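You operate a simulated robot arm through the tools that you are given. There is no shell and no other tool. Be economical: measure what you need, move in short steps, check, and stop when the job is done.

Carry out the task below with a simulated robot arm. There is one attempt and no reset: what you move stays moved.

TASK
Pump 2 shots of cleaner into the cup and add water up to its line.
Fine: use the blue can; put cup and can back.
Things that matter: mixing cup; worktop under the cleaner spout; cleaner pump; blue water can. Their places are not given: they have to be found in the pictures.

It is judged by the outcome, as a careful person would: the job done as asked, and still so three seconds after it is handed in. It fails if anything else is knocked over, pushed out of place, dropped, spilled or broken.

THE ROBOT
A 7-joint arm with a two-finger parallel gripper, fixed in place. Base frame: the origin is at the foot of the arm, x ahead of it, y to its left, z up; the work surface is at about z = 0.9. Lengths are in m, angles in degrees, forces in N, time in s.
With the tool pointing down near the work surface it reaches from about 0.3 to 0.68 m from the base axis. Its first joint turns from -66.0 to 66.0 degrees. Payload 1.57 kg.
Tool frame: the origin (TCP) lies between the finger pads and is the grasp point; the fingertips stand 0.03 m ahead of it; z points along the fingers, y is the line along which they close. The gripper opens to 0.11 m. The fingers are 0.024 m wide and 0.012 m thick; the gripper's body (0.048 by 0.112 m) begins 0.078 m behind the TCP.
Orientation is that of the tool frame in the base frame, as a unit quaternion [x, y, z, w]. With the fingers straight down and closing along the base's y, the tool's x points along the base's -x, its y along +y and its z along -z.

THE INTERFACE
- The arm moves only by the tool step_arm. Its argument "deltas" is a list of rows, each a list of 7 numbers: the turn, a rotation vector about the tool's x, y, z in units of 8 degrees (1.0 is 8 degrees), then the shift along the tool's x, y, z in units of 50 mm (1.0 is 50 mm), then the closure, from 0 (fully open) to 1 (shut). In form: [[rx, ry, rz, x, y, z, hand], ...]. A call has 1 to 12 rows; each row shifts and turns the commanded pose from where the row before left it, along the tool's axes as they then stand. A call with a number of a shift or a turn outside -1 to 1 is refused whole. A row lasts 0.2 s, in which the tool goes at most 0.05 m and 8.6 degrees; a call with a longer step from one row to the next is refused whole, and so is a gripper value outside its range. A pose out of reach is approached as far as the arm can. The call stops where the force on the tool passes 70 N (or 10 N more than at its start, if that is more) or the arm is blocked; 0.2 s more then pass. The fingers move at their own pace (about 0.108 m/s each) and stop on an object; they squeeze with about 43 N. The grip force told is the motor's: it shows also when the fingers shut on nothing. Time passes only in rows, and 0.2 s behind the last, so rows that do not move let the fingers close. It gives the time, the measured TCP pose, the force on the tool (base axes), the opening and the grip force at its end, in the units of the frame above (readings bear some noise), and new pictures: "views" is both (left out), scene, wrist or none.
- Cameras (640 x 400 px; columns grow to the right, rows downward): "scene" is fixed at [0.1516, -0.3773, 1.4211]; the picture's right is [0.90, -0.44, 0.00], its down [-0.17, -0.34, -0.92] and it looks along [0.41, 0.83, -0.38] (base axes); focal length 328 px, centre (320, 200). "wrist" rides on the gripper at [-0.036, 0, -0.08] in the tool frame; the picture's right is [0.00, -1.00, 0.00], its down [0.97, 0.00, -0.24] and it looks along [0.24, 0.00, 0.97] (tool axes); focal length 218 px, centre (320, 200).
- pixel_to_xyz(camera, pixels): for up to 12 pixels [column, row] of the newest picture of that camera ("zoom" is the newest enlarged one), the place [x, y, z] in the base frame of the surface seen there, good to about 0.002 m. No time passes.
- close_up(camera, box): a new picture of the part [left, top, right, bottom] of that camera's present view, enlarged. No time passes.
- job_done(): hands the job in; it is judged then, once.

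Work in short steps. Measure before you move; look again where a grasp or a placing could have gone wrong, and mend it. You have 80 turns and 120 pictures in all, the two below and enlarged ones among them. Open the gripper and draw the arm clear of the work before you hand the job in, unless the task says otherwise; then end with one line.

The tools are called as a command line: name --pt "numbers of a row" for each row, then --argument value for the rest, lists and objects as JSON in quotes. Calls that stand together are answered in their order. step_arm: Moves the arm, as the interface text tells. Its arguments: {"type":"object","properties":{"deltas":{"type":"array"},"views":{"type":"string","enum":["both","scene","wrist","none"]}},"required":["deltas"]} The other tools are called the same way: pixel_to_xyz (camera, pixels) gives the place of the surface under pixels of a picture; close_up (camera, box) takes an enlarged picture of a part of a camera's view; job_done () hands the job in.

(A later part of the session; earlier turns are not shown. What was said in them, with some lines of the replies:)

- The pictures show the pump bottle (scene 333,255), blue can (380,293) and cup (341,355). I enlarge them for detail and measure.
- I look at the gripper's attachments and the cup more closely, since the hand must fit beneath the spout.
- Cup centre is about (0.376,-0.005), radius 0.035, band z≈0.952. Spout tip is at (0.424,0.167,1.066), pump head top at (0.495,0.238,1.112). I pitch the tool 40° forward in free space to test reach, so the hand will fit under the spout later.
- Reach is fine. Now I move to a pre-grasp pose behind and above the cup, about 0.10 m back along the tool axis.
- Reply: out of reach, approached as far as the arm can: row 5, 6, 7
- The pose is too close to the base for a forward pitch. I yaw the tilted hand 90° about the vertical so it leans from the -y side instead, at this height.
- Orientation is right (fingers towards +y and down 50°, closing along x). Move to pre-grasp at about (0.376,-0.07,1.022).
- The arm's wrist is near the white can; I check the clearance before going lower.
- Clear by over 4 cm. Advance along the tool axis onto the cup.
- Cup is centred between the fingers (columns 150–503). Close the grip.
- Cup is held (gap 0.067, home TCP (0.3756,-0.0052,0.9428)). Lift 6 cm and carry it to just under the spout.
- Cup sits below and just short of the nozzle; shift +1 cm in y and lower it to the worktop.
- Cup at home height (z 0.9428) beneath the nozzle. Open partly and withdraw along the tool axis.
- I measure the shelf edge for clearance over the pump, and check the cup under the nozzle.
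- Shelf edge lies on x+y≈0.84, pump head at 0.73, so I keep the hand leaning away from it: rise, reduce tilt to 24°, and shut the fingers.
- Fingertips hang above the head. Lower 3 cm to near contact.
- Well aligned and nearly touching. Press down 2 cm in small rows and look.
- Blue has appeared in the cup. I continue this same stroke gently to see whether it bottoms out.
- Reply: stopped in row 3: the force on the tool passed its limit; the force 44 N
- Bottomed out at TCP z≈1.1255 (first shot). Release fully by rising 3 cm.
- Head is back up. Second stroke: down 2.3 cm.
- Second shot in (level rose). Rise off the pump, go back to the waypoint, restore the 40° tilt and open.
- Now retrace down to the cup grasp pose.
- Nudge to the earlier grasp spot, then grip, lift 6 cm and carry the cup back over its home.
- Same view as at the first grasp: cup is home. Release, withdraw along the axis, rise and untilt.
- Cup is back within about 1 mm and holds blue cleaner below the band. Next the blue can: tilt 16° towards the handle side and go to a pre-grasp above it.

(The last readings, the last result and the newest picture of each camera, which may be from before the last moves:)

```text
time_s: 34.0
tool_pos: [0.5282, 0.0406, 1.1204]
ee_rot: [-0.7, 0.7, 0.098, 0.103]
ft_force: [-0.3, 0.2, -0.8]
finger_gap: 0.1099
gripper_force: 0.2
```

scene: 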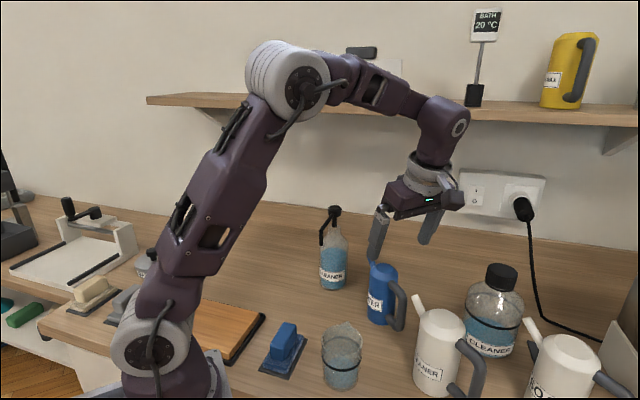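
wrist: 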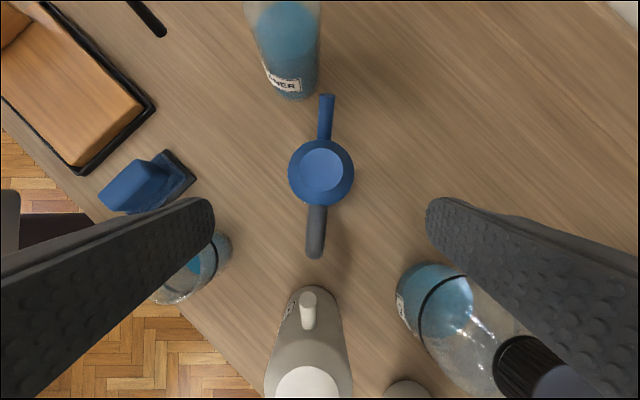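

pixel_to_xyz --camera "wrist" --pixels '[[322, 170], [290, 175], [352, 175], [320, 203], [322, 143], [327, 97], [316, 250], [316, 215], [308, 300], [306, 375], [300, 300]]'

close_up --camera "wrist" --box '[240, 80, 400, 280]'

```text
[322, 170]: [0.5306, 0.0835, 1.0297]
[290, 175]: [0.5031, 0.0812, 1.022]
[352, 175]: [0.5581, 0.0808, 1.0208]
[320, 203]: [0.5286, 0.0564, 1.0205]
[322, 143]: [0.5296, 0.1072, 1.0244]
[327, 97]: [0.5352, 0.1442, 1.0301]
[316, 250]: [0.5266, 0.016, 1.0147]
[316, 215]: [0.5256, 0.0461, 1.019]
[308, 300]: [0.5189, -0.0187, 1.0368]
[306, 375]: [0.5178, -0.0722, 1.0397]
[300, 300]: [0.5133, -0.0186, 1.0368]
```

```text
2.00 times, centred on (320, 180) of wrist
```

zoom: 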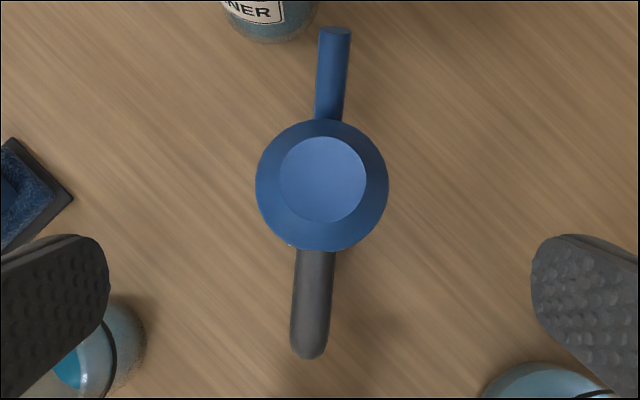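

Can centre (0.5305,0.082), top 1.03, spout line turned 4°. Match the yaw, then advance along the tool axis to z≈0.975.

step_arm --pt "0.138 0 0.48 0 0 0 0" --pt "0 0 0 0 0 0.755 0" --pt "0 0 0 0 0 0.755 0" --pt "0 0 0 0 0 0.755 0" --pt "0 0 0 0 0 0.755 0" --pt "0 0 0 0 0 0 0"

close_up --camera "scene" --box '[320, 190, 520, 340]'

```text
time_s: 35.4
tool_pos: [0.532, 0.0827, 0.9772]
ee_rot: [-0.675, 0.724, 0.095, 0.106]
ft_force: [0.0, 0.1, 0.2]
finger_gap: 0.11
gripper_force: 0.0
```

scene: 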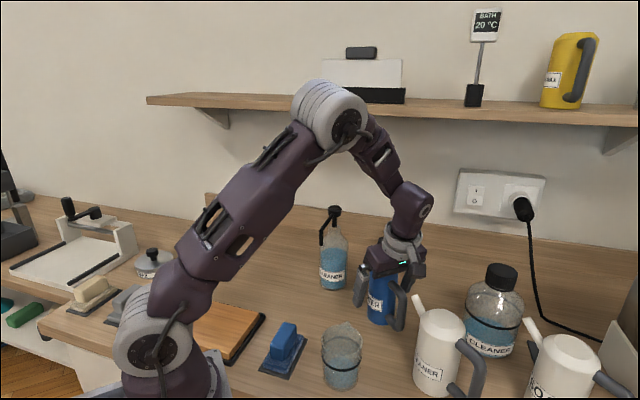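
wrist: 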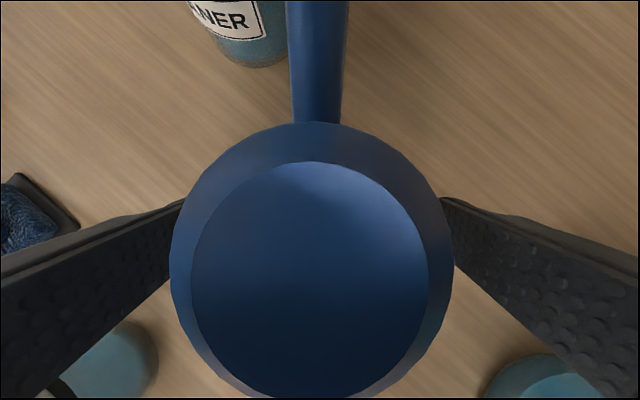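

```text
2.67 times, centred on (420, 265) of scene
```

zoom: 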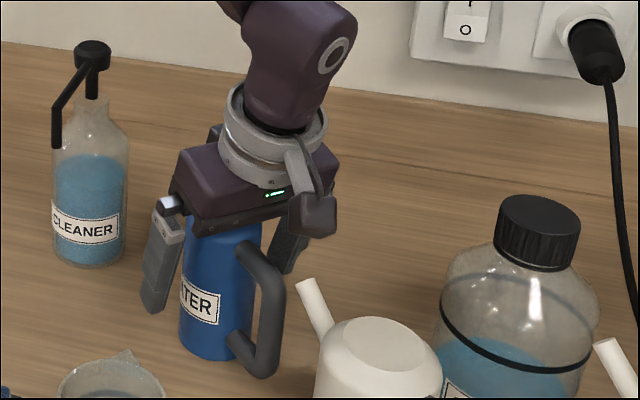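

Can is between the fingers, ~2 mm left of centre; correct and close.

step_arm --pt "0 0 0 0 0.04 0 0" --pt "0 0 0 0 0 0 0.5" --pt "0 0 0 0 0 0 1" --pt "0 0 0 0 0 0 1" --pt "0 0 0 0 0 0 1" --views "wrist"

```text
time_s: 36.6
tool_pos: [0.5305, 0.0838, 0.9763]
ee_rot: [-0.675, 0.724, 0.094, 0.106]
ft_force: [-2.1, -0.1, 0.8]
finger_gap: 0.0593
gripper_force: 42.9
```

wrist: 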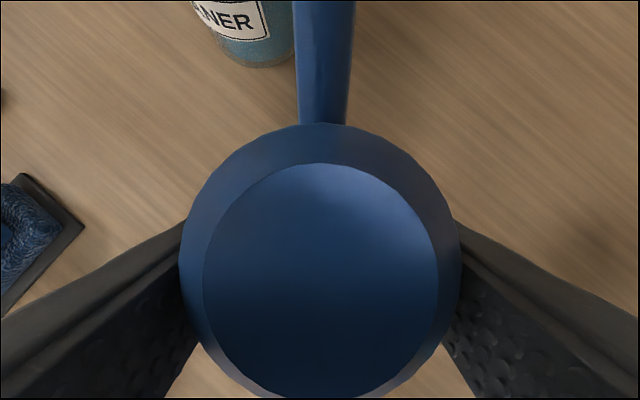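

Gripped (gap 0.0593; can home TCP (0.5305,0.0838,0.9763)). Lift 14 cm and carry the upright can to behind the cup.

step_arm --pt "0 0 0 -0.129 0 -0.449 1" --pt "0 0 0 -0.258 0 -0.897 1" --pt "0 0 0 -0.258 0 -0.897 1" --pt "0 0 0 -0.129 0 -0.449 1" --pt "0 0 0 0.036 0.532 -0.01 1" --pt "0 0 0 0.036 0.532 -0.01 1" --pt "0 0 0 0.036 0.532 -0.01 1" --pt "0 0 0 0 0 0 1"

```text
time_s: 38.4
tool_pos: [0.4493, 0.0836, 1.1152]
ee_rot: [-0.675, 0.724, 0.094, 0.106]
ft_force: [-0.7, 0.0, -3.2]
finger_gap: 0.0594
gripper_force: 42.8
```

scene: 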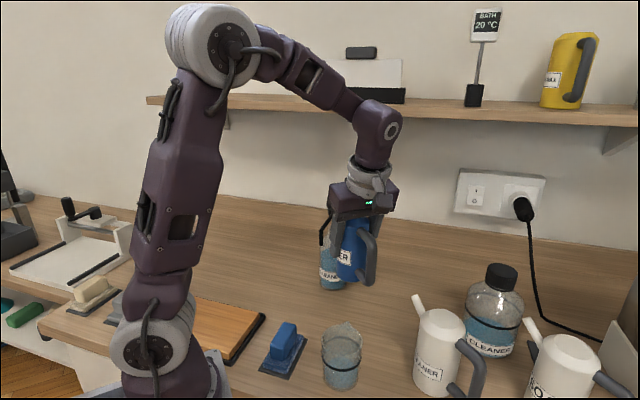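
wrist: 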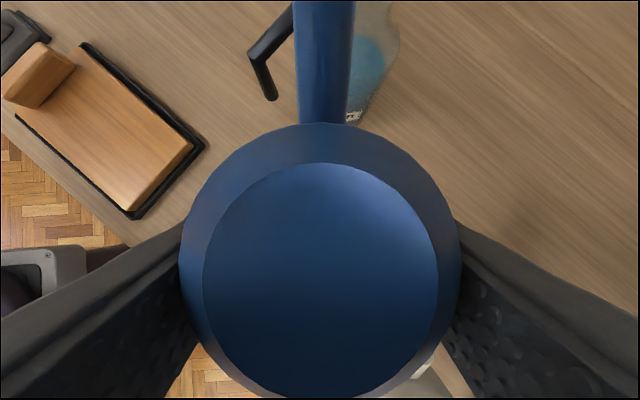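

step_arm --pt "0 0 0 0.6 0.225 -0.172 1" --pt "0 0 0 0.6 0.225 -0.172 1" --pt "0 0 0 0.6 0.225 -0.172 1" --pt "0 0 0 0.6 0.225 -0.172 1" --pt "0 0 0 0.6 0.225 -0.172 1" --pt "0 0 0 0.6 0.225 -0.172 1" --pt "0 0 0 0 0 0 1"

```text
time_s: 40.0
tool_pos: [0.3679, -0.0987, 1.1158]
ee_rot: [-0.675, 0.724, 0.094, 0.105]
ft_force: [0.3, -0.4, -2.5]
finger_gap: 0.0595
gripper_force: 43.3
```

scene: 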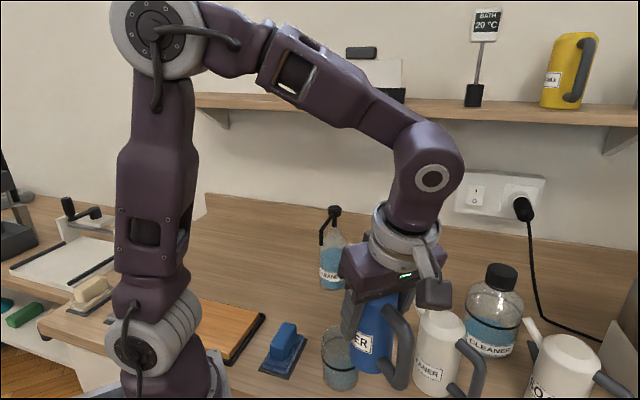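
wrist: 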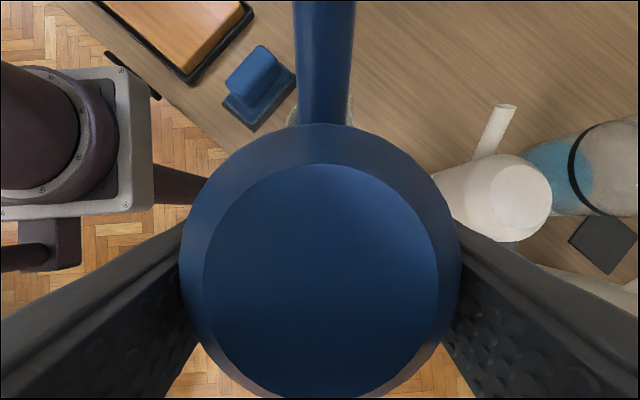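

Can is upright and tip is just before the cup. Lower 9.5 cm and begin tilting (16°).

step_arm --pt "0 0 0 0.177 0 0.615 1" --pt "0 0 0 0.177 0 0.615 1" --pt "0 0 0 0.177 0 0.615 1" --pt "0 1 0 0 0 0 1" --pt "0 1 0 0 0 0 1" --pt "0 0 0 0 0 0 1"

close_up --camera "scene" --box '[300, 270, 460, 400]'

```text
time_s: 41.4
tool_pos: [0.3706, -0.0983, 1.0184]
ee_rot: [-0.681, 0.732, -0.002, 0.004]
ft_force: [0.3, 0.2, -4.1]
finger_gap: 0.0594
gripper_force: 43.2
```

scene: 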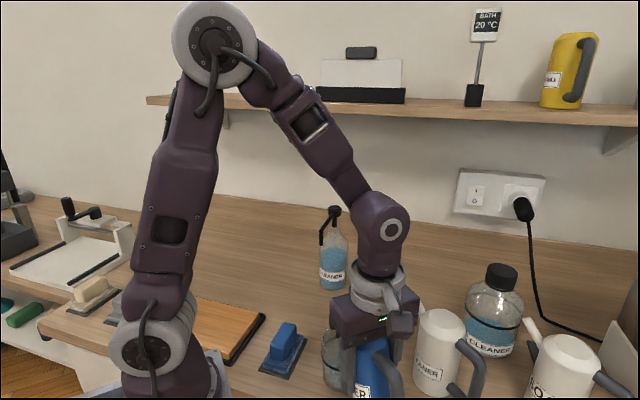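
wrist: 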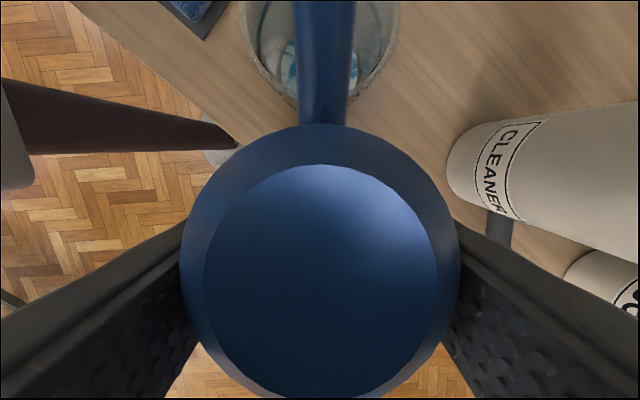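

```text
3.08 times, centred on (380, 335) of scene
```

zoom: 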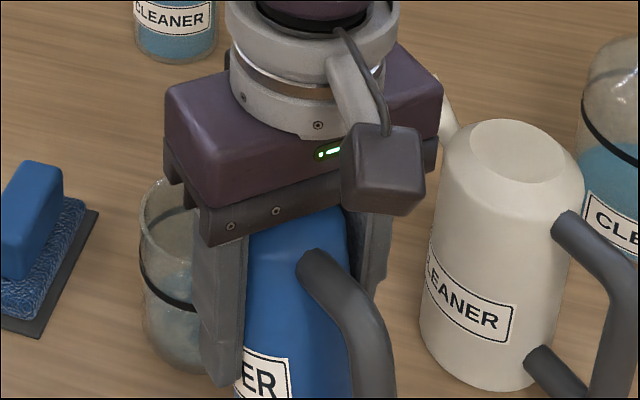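

Cup's left half is visible from the scene camera and centred laterally (columns 245–395 in wrist). Tilt on to 32° and look.

step_arm --pt "0 1 0 0 0 0 1" --pt "0 1 0 0 0 0 1" --pt "0 0 0 0 0 0 1" --views "wrist"

close_up --camera "scene" --box '[310, 300, 410, 400]'

```text
time_s: 42.2
tool_pos: [0.3693, -0.0988, 1.0181]
ee_rot: [-0.675, 0.725, -0.096, -0.098]
ft_force: [1.3, 0.0, -4.2]
finger_gap: 0.0592
gripper_force: 43.2
```

wrist: 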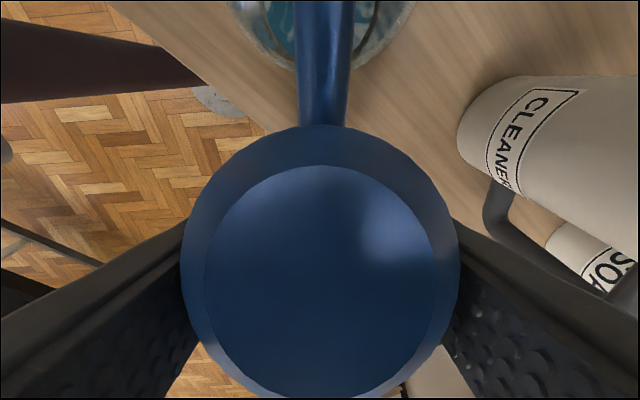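

```text
4.00 times, centred on (360, 350) of scene
```

zoom: 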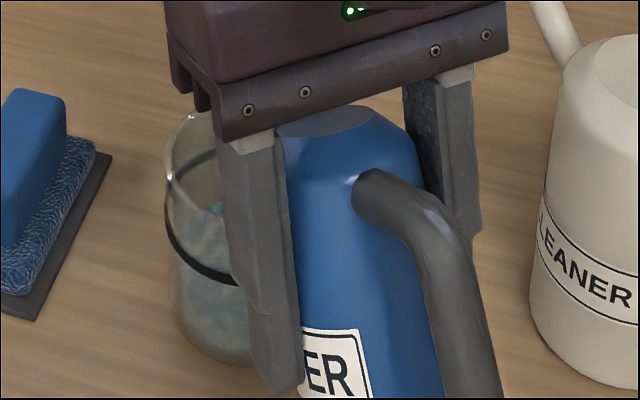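

No flow evident yet; tilt to 40°.

step_arm --pt "0 1 0 0 0 0 1" --pt "0 0 0 0 0 0 1" --views "none"

close_up --camera "scene" --box '[310, 300, 410, 400]'

```text
time_s: 42.8
tool_pos: [0.3693, -0.0977, 1.0186]
ee_rot: [-0.667, 0.716, -0.144, -0.149]
ft_force: [0.0, 0.3, -4.1]
finger_gap: 0.0595
gripper_force: 43.1
```

```text
4.00 times, centred on (360, 350) of scene
```

zoom: 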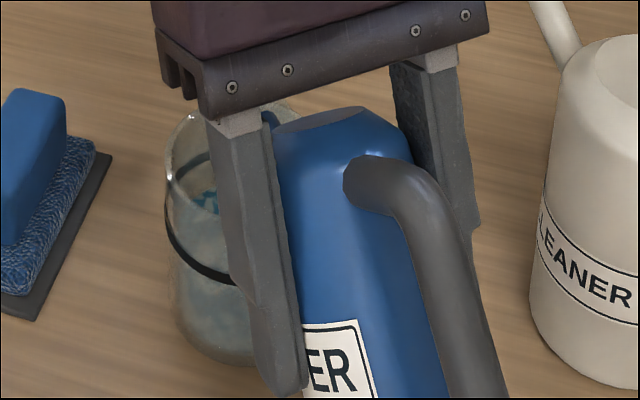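

The surface looks disturbed near (210,200): pouring may have started. Hold briefly and compare.

step_arm --pt "0 0 0 0 0 0 1" --pt "0 0 0 0 0 0 1" --views "wrist"

close_up --camera "scene" --box '[320, 315, 380, 395]'

```text
time_s: 43.4
tool_pos: [0.3689, -0.0987, 1.0187]
ee_rot: [-0.666, 0.717, -0.142, -0.149]
ft_force: [0.8, 0.1, -3.5]
finger_gap: 0.0594
gripper_force: 43.5
```

wrist: 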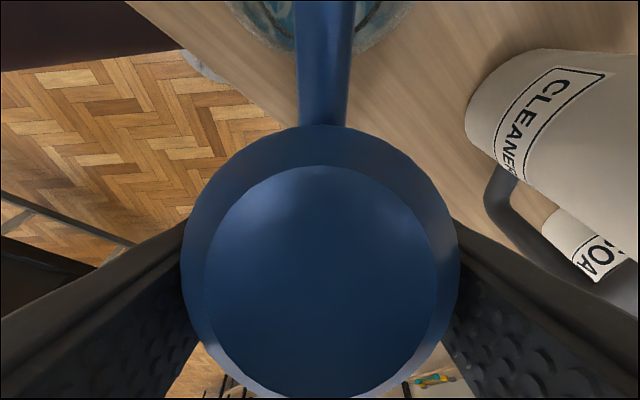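

```text
5.00 times, centred on (350, 355) of scene
```

zoom: 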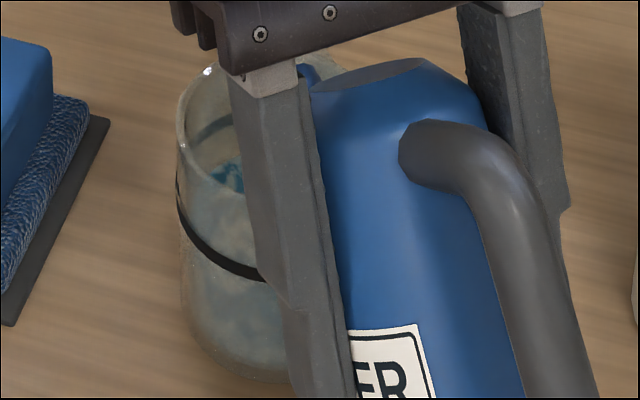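

I tilt back to 16° to inspect the level clearly.

step_arm --pt "0 -1 0 0 0 0 1" --pt "0 -1 0 0 0 0 1" --pt "0 -1 0 0 0 0 1" --pt "0 -1 0 0 0 0 1" --pt "0 0 0 0 0 0 1" --views "wrist"

close_up --camera "scene" --box '[310, 315, 374, 395]'

close_up --camera "wrist" --box '[220, 0, 420, 125]'

```text
time_s: 44.6
tool_pos: [0.3697, -0.0985, 1.0175]
ee_rot: [-0.68, 0.729, 0.047, 0.056]
ft_force: [-0.6, -0.4, -3.3]
finger_gap: 0.0593
gripper_force: 42.7
```

wrist: 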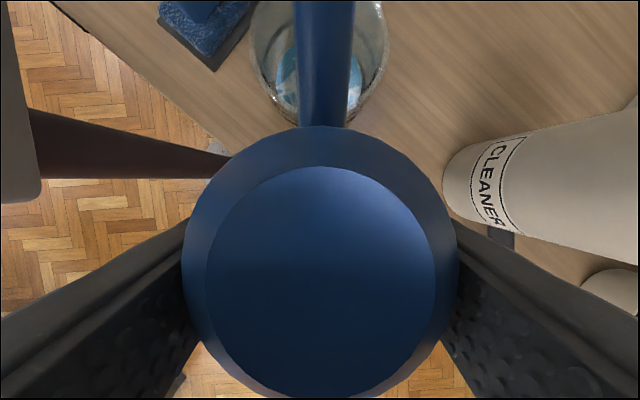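

```text
5.00 times, centred on (342, 355) of scene
```

zoom: 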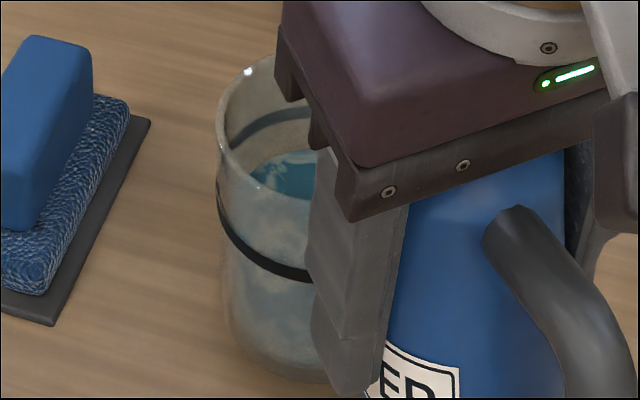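

```text
3.20 times, centred on (320, 62) of wrist
```

zoom: 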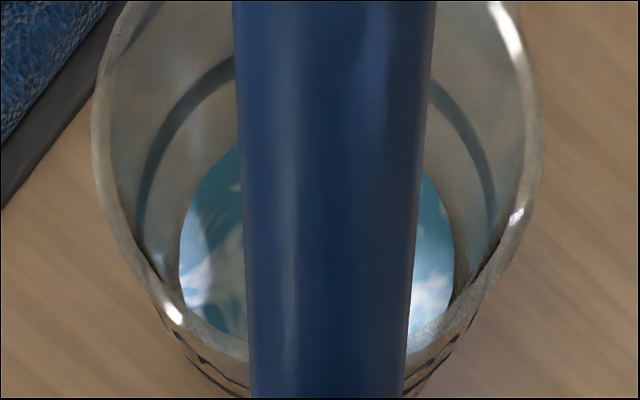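

Cleaner and water are mixing; level has risen. I measure the surface height.

pixel_to_xyz --camera "zoom" --pixels '[[215, 200], [220, 250], [430, 240], [440, 280], [205, 280], [150, 200], [490, 180]]'

pixel_to_xyz --camera "scene" --pixels '[[336, 350], [334, 351], [338, 351], [334, 340]]'

```text
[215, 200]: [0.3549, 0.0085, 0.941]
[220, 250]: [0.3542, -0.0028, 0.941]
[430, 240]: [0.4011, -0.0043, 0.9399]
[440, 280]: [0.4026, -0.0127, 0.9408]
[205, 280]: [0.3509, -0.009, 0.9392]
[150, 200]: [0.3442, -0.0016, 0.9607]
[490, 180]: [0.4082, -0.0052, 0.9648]
```

```text
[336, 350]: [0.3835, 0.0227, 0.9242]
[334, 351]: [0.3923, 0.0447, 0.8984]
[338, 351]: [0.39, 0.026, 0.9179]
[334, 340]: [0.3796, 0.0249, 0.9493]
```

pixel_to_xyz --camera "zoom" --pixels '[[200, 90], [175, 125], [158, 160], [455, 105], [475, 145], [488, 190], [222, 190], [200, 310]]'

close_up --camera "scene" --box '[322, 325, 342, 385]'

```text
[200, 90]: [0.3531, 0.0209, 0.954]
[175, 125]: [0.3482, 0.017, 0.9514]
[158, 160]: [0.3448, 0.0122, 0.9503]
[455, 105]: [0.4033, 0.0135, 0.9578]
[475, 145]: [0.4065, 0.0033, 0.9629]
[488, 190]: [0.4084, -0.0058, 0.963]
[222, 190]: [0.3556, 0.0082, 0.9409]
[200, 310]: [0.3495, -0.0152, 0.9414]
```

```text
6.67 times, centred on (332, 355) of scene
```

zoom: 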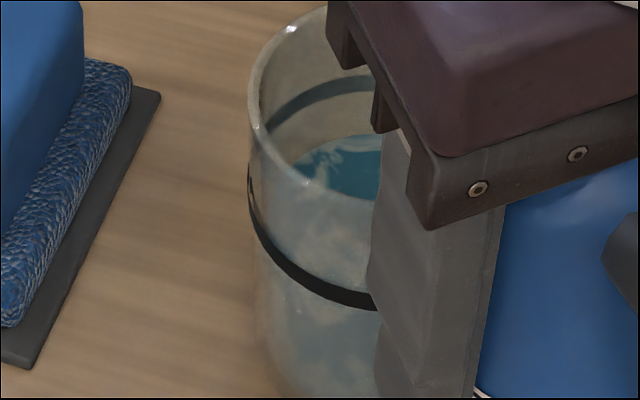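

Surface is at z≈0.941, band at ≈0.952: 11 mm more, about a third of what was added. A short pour: to 40°, hold 0.2 s, and back.

step_arm --pt "0 1 0 0 0 0 1" --pt "0 1 0 0 0 0 1" --pt "0 1 0 0 0 0 1" --pt "0 1 0 0 0 0 1" --pt "0 0 0 0 0 0 1" --pt "0 -1 0 0 0 0 1" --pt "0 -1 0 0 0 0 1" --pt "0 -1 0 0 0 0 1" --pt "0 -1 0 0 0 0 1" --pt "0 0 0 0 0 0 1" --views "wrist"

close_up --camera "wrist" --box '[220, 0, 420, 125]'

pixel_to_xyz --camera "zoom" --pixels '[[215, 200], [220, 250], [430, 240], [440, 280], [205, 280], [222, 190]]'

```text
time_s: 46.8
tool_pos: [0.3688, -0.0984, 1.018]
ee_rot: [-0.68, 0.73, 0.048, 0.056]
ft_force: [0.3, 0.1, -3.2]
finger_gap: 0.0592
gripper_force: 43.3
```

wrist: 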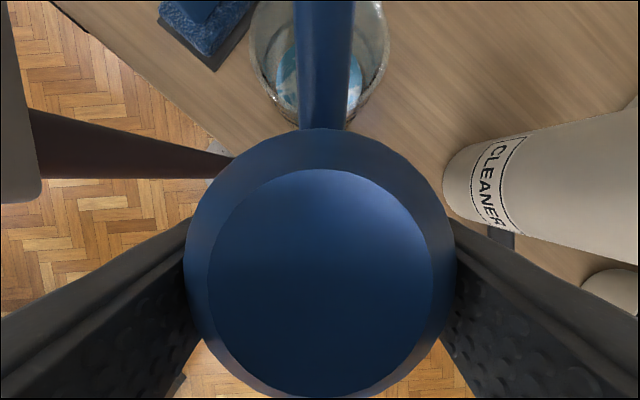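

```text
3.20 times, centred on (320, 62) of wrist
```

zoom: 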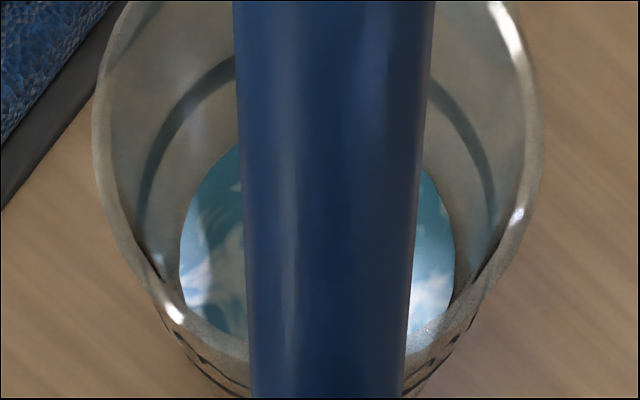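

```text
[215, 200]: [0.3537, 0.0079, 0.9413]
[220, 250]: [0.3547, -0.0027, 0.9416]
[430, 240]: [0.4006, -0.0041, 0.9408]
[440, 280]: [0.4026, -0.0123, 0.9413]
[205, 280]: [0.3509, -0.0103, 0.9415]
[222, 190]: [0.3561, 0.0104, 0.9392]
```

Almost no change, so 40° is now at the threshold. Try 46° with the same short hold.

step_arm --pt "0 1 0 0 0 0 1" --pt "0 1 0 0 0 0 1" --pt "0 1 0 0 0 0 1" --pt "0 1 0 0 0 0 1" --pt "0 0.75 0 0 0 0 1" --pt "0 0 0 0 0 0 1" --pt "0 -0.75 0 0 0 0 1" --pt "0 -1 0 0 0 0 1" --pt "0 -1 0 0 0 0 1" --pt "0 -1 0 0 0 0 1" --pt "0 -1 0 0 0 0 1" --pt "0 0 0 0 0 0 1" --views "wrist"

close_up --camera "wrist" --box '[220, 0, 420, 125]'

pixel_to_xyz --camera "zoom" --pixels '[[215, 200], [220, 250], [430, 240], [440, 280], [205, 280], [222, 190]]'

```text
time_s: 49.4
tool_pos: [0.3703, -0.0973, 1.0198]
ee_rot: [-0.679, 0.73, 0.047, 0.056]
ft_force: [1.0, 1.2, -3.4]
finger_gap: 0.0593
gripper_force: 42.7
```

wrist: 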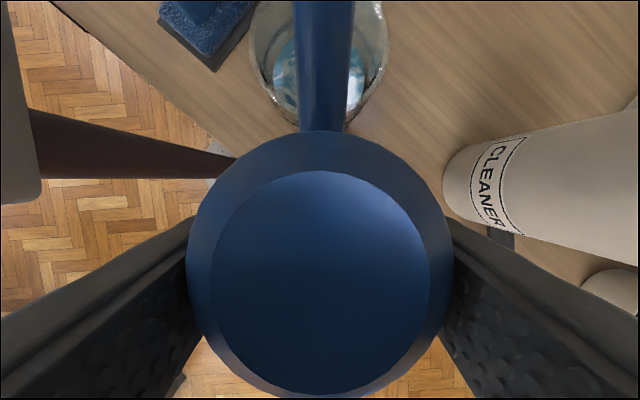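

```text
3.20 times, centred on (320, 62) of wrist
```

zoom: 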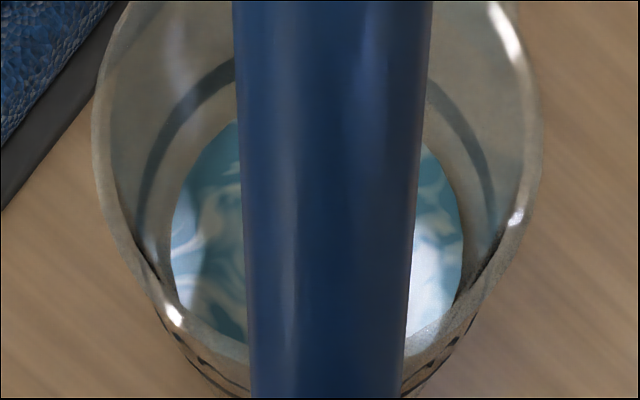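

```text
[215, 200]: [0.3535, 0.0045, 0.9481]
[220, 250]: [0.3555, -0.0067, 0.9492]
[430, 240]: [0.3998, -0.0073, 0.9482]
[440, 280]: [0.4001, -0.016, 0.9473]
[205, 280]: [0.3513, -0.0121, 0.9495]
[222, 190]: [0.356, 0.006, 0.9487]
```

Level now ≈0.9485; about 4 mm to go. Repeat 46° without the hold.

step_arm --pt "0 1 0 0 0 0 1" --pt "0 1 0 0 0 0 1" --pt "0 1 0 0 0 0 1" --pt "0 1 0 0 0 0 1" --pt "0 0.75 0 0 0 0 1" --pt "0 -0.75 0 0 0 0 1" --pt "0 -1 0 0 0 0 1" --pt "0 -1 0 0 0 0 1" --pt "0 -1 0 0 0 0 1" --pt "0 -1 0 0 0 0 1" --pt "0 0 0 0 0 0 1" --views "wrist"

close_up --camera "wrist" --box '[220, 0, 420, 125]'

pixel_to_xyz --camera "zoom" --pixels '[[215, 200], [220, 250], [430, 240], [440, 280], [205, 280], [222, 190], [200, 90], [175, 125], [158, 160]]'

```text
time_s: 51.8
tool_pos: [0.3706, -0.0979, 1.0172]
ee_rot: [-0.68, 0.73, 0.047, 0.056]
ft_force: [0.3, 0.2, -3.4]
finger_gap: 0.0592
gripper_force: 43.3
```

wrist: 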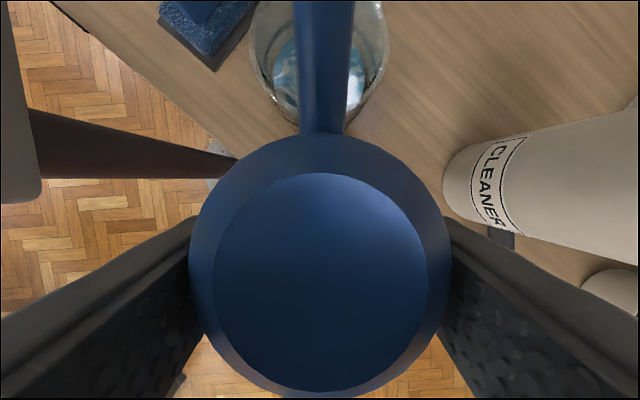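

```text
3.20 times, centred on (320, 62) of wrist
```

zoom: 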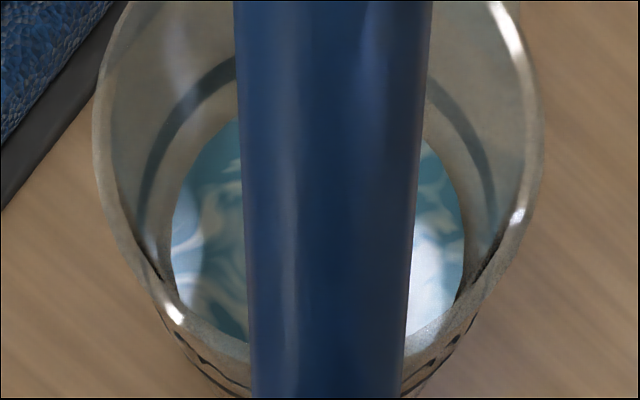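

```text
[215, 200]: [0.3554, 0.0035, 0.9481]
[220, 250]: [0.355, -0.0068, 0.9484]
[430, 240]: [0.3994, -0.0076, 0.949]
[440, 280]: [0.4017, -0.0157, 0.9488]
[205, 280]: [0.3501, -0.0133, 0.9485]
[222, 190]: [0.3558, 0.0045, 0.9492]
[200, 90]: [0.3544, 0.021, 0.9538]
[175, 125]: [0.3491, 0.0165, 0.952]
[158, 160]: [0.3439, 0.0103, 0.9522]
```

No change: it drained to its 46° limit earlier. Roughly 1.2 mm per degree, so go to about 49° with the hold.

step_arm --pt "0 1 0 0 0 0 1" --pt "0 1 0 0 0 0 1" --pt "0 1 0 0 0 0 1" --pt "0 1 0 0 0 0 1" --pt "0 1 0 0 0 0 1" --pt "0 0.15 0 0 0 0 1" --pt "0 -0.15 0 0 0 0 1" --pt "0 -1 0 0 0 0 1" --pt "0 -1 0 0 0 0 1" --pt "0 -1 0 0 0 0 1" --pt "0 -1 0 0 0 0 1" --pt "0 -1 0 0 0 0 1" --views "wrist"

close_up --camera "wrist" --box '[220, 0, 420, 125]'

pixel_to_xyz --camera "zoom" --pixels '[[215, 200], [220, 250], [430, 240], [440, 280], [205, 280], [222, 190]]'

```text
time_s: 54.4
tool_pos: [0.3704, -0.0977, 1.0186]
ee_rot: [-0.679, 0.73, 0.048, 0.056]
ft_force: [-0.5, 0.3, -3.5]
finger_gap: 0.0592
gripper_force: 43.2
```

wrist: 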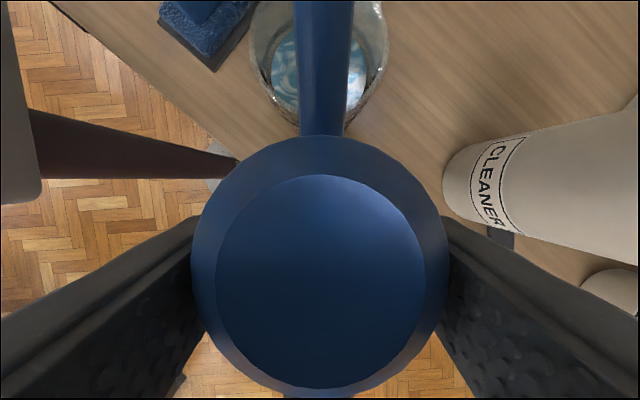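

```text
3.20 times, centred on (320, 62) of wrist
```

zoom: 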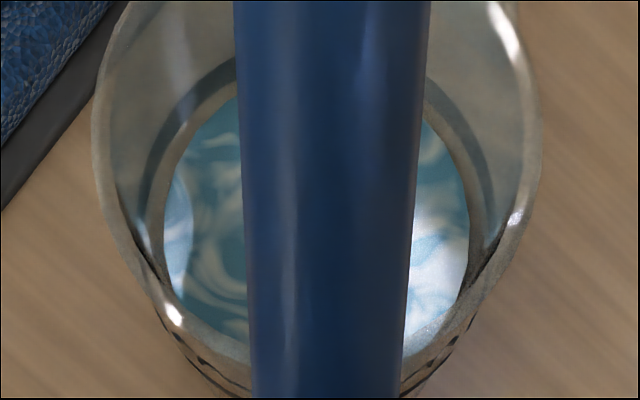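

```text
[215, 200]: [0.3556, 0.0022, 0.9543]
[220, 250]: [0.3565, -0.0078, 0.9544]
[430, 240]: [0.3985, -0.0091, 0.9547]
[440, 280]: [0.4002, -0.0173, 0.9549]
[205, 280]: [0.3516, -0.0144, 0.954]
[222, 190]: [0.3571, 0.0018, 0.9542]
```

Level ≈0.954, at the band. Now bring the can upright, raise it 10 cm, and look at the cup before returning the can.

step_arm --pt "0 -1 0 0 0 0 1" --pt "0 0 0 -0.138 0 -0.48 1" --pt "0 0 0 -0.276 0 -0.955 1" --pt "0 0 0 -0.138 0 -0.48 1" --pt "0 0 0 -0.5 -0.187 0.143 1" --pt "0 0 0 -0.6 -0.225 0.172 1" --pt "0 0 0 -0.6 -0.225 0.172 1" --pt "0 0 0 -0.6 -0.225 0.172 1" --pt "0 0 0 -0.6 -0.225 0.172 1" --pt "0 0 0 -0.6 -0.225 0.172 1" --pt "0 0 0 -0.1 -0.038 0.029 1" --pt "0 0 0 0 0 0 1"

close_up --camera "scene" --box '[310, 315, 374, 395]'

```text
time_s: 57.0
tool_pos: [0.4494, 0.0841, 1.1194]
ee_rot: [-0.675, 0.724, 0.094, 0.106]
ft_force: [-0.2, 0.1, -4.1]
finger_gap: 0.0593
gripper_force: 43.2
```

scene: 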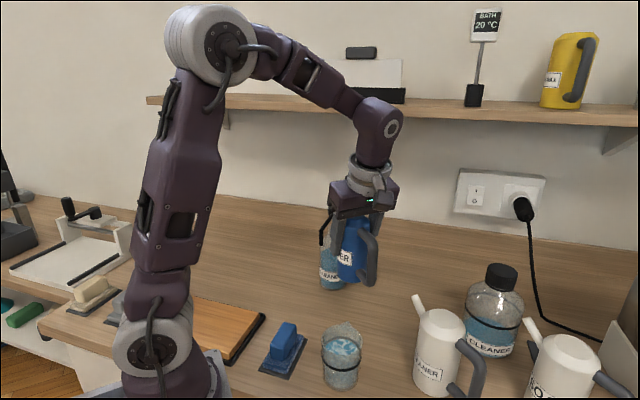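
wrist: 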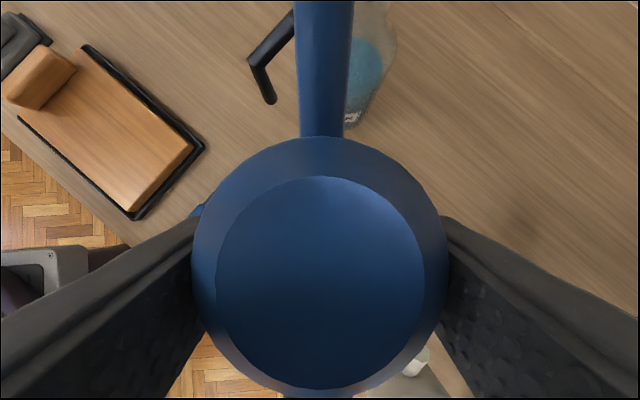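

```text
5.00 times, centred on (342, 355) of scene
```

zoom: 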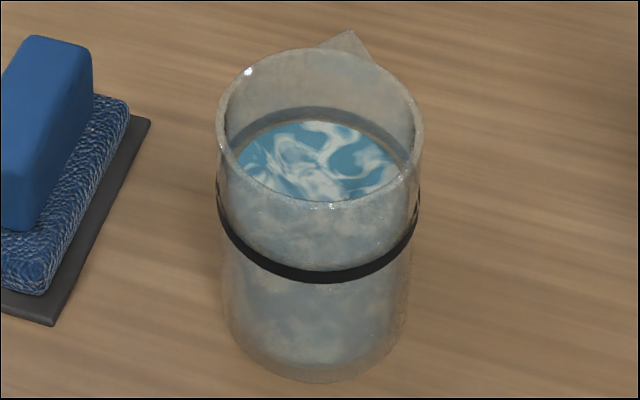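

The surface's far edge meets the lower edge of the band. Verify heights of both from this view.

pixel_to_xyz --camera "zoom" --pixels '[[315, 113], [360, 120], [265, 122], [320, 140], [300, 150], [350, 150], [330, 170], [280, 165], [315, 276], [330, 278], [345, 276]]'

```text
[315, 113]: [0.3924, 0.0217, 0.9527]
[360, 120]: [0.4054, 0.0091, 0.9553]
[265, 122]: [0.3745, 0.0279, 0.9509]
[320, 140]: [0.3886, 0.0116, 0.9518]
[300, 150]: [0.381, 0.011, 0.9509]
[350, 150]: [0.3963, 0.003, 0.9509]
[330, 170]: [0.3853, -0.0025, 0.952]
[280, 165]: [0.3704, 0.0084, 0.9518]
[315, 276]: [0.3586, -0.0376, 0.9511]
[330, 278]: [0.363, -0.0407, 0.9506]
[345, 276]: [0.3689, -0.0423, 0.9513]
```

Level 0.9515 versus band 0.951–0.953: right on the line. The can has slipped ~4 mm down in the grip (apparent width 280→256 px), so it will touch early. Move over its home spot, lower partly.

step_arm --pt "0 0 0 -0.036 -0.54 0.01 1" --pt "0 0 0 -0.036 -0.54 0.01 1" --pt "0 0 0 -0.036 -0.54 0.01 1" --pt "0 0 0 0.2 0 0.692 1" --pt "0 0 0 0.2 0 0.692 1" --pt "0 0 0 0.2 0 0.692 1" --pt "0 0 0 0 0 0 1"

close_up --camera "scene" --box '[320, 210, 450, 340]'

```text
time_s: 58.6
tool_pos: [0.5324, 0.0856, 1.0119]
ee_rot: [-0.675, 0.724, 0.095, 0.107]
ft_force: [-0.8, -0.2, -3.8]
finger_gap: 0.0591
gripper_force: 42.9
```

scene: 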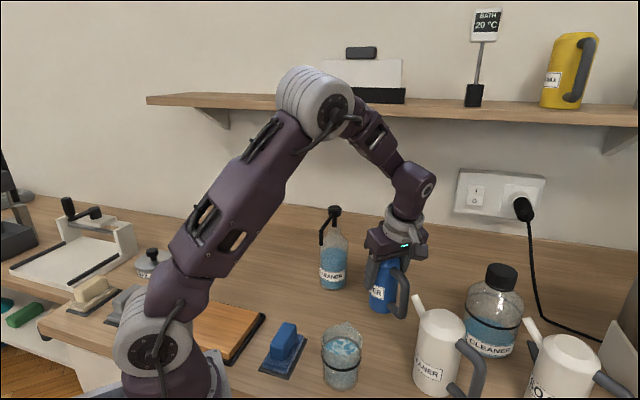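
wrist: 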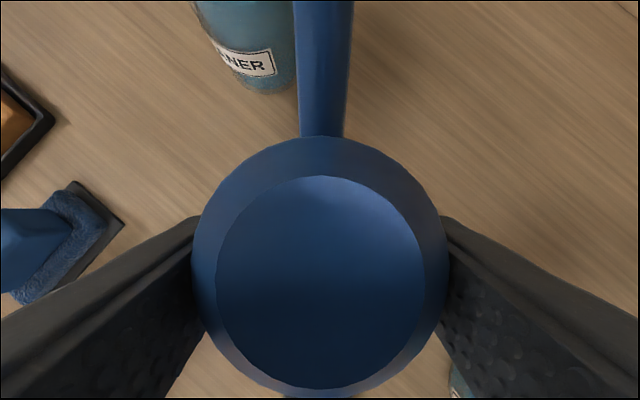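

```text
3.08 times, centred on (385, 275) of scene
```

zoom: 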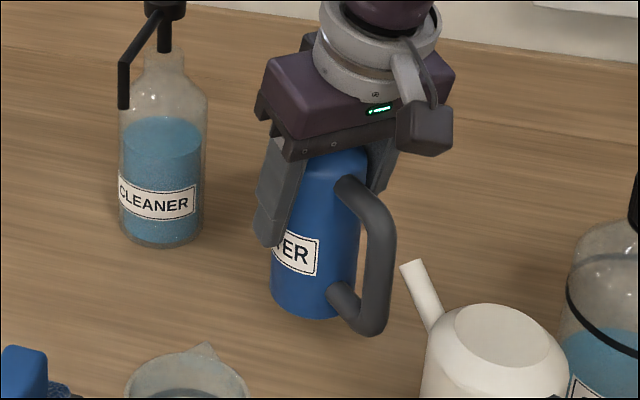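

Can looks upright. Correct 2 mm, lower most of the way, then creep to contact.

step_arm --pt "0 0 0 0.06 0.037 -0.017 1" --pt "0 0 0 0.077 0 0.269 1" --pt "0 0 0 0.066 0 0.23 1" --pt "0 0 0 0 0 0 1" --views "none"

close_up --camera "scene" --box '[350, 270, 420, 340]'

```text
time_s: 59.6
tool_pos: [0.5292, 0.081, 0.9871]
ee_rot: [-0.675, 0.724, 0.095, 0.106]
ft_force: [-0.1, -0.3, -4.5]
finger_gap: 0.0589
gripper_force: 42.8
```

```text
5.71 times, centred on (385, 305) of scene
```

zoom: 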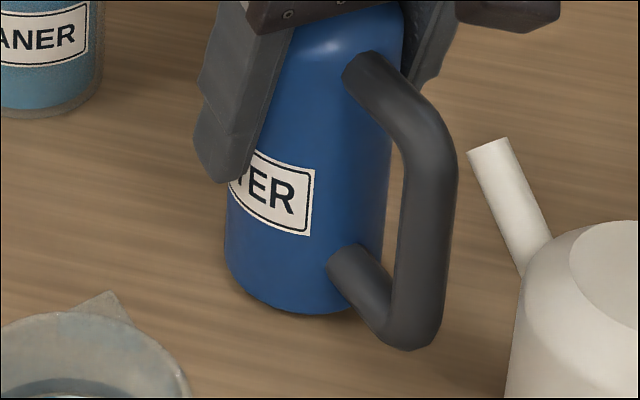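

step_arm --pt "0 0 0 -0.01 -0.01 0.037 1" --pt "0 0 0 0.008 0 0.035 1" --pt "0 0 0 0.008 0 0.03 1" --pt "0 0 0 0 0 0 1" --views "none"

```text
time_s: 60.6
tool_pos: [0.5314, 0.0818, 0.9815]
ee_rot: [-0.674, 0.725, 0.095, 0.106]
ft_force: [-0.6, -1.4, -0.5]
finger_gap: 0.0594
gripper_force: 43.0
```

The weight is off the tool (−4.5 → −0.5 N): the can stands on the worktop. Open and withdraw along the tool axis.

step_arm --pt "0 0 0 0 0 0 0.3" --pt "0 0 0 0 0 0 0.0" --pt "0 0 0 0 0 0 0.0" --pt "0 0 0 0 0 -0.5 0" --pt "0 0 0 0 0 -0.8 0" --pt "0 0 0 0 0 -0.8 0" --pt "0 0 0 0 0 -0.9 0" --pt "0 0 0 0 0 0 0"

pixel_to_xyz --camera "wrist" --pixels '[[322, 170], [320, 203], [322, 143]]'

close_up --camera "scene" --box '[355, 245, 425, 335]'

```text
time_s: 62.4
tool_pos: [0.526, 0.0419, 1.1254]
ee_rot: [-0.675, 0.724, 0.095, 0.106]
ft_force: [0.1, 0.1, -1.3]
finger_gap: 0.1101
gripper_force: 0.1
```

scene: 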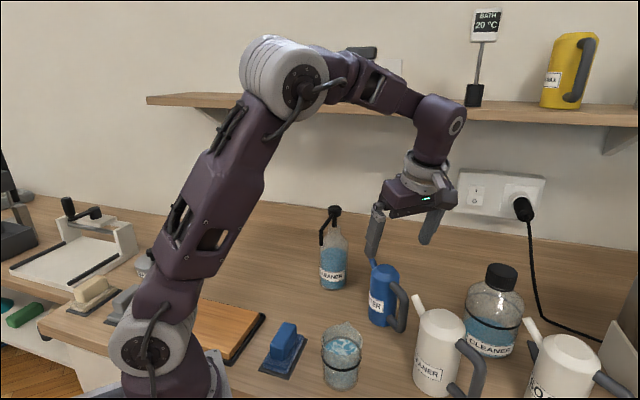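
wrist: 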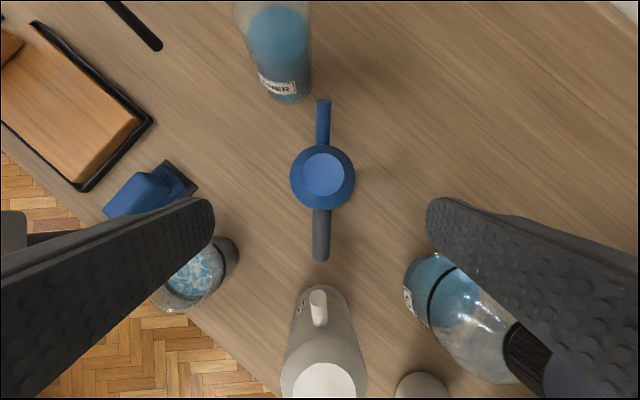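

```text
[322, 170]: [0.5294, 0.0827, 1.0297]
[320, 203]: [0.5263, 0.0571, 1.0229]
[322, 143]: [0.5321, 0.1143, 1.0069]
```

```text
4.44 times, centred on (390, 290) of scene
```

zoom: 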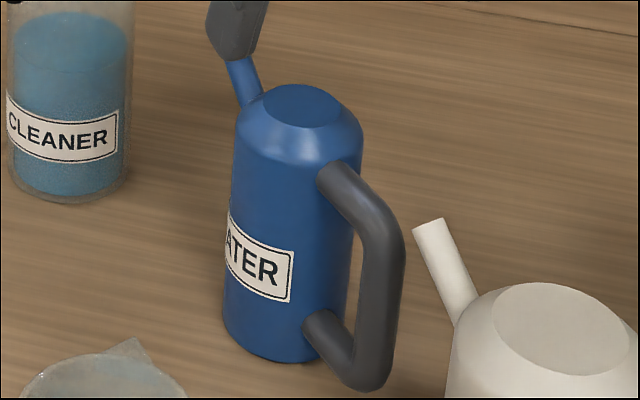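

Can stands upright within ~3 mm of its old place; all else is undisturbed. Raise the arm clear and take a last look.

step_arm --pt "0 0 0 -0.27 0 -0.95 0" --pt "0 0 0 -0.27 0 -0.95 0" --pt "0 0 0 -0.27 0.3 -0.7 0" --pt "0 1 0 0 0.5 0 0" --pt "0 1 0 0 0.5 0 0" --pt "0 0 0 0 0 0 0" --pt "0 0 0 0 0 0 0"

close_up --camera "scene" --box '[280, 200, 480, 400]'

```text
time_s: 64.0
tool_pos: [0.4602, 0.0468, 1.2612]
ee_rot: [-0.681, 0.732, -0.003, 0.004]
ft_force: [0.1, -0.2, -1.0]
finger_gap: 0.1101
gripper_force: 0.1
```

scene: 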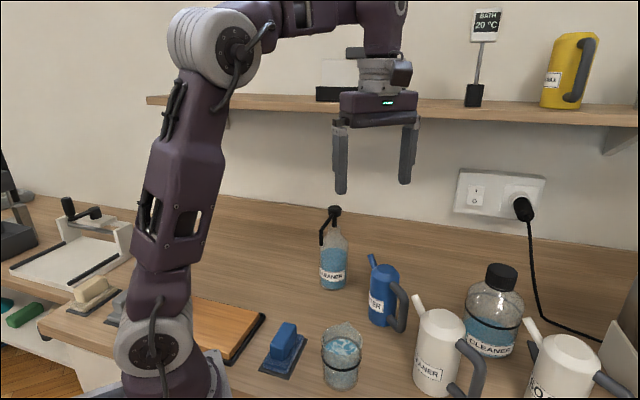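
wrist: 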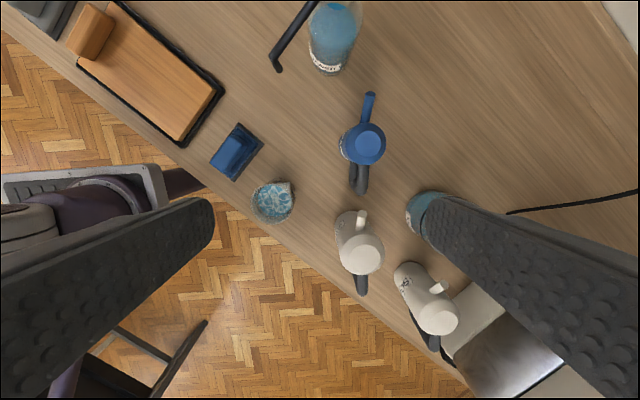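

```text
2.00 times, centred on (380, 300) of scene
```

zoom: 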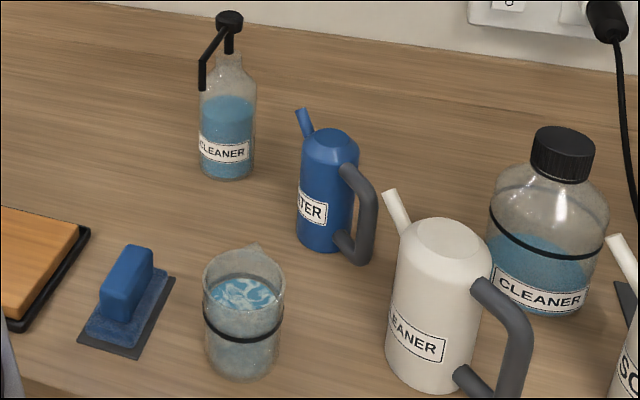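

Everything is in place with no spill visible, and the arm is clear with the gripper open. I hand the job in.

job_done

```text
The job is handed in.
```

The cup has 2 shots of cleaner and is filled to its line with water from the blue can. The cup and can are back within about 1 mm and 3 mm of where they started, and I saw no spills.
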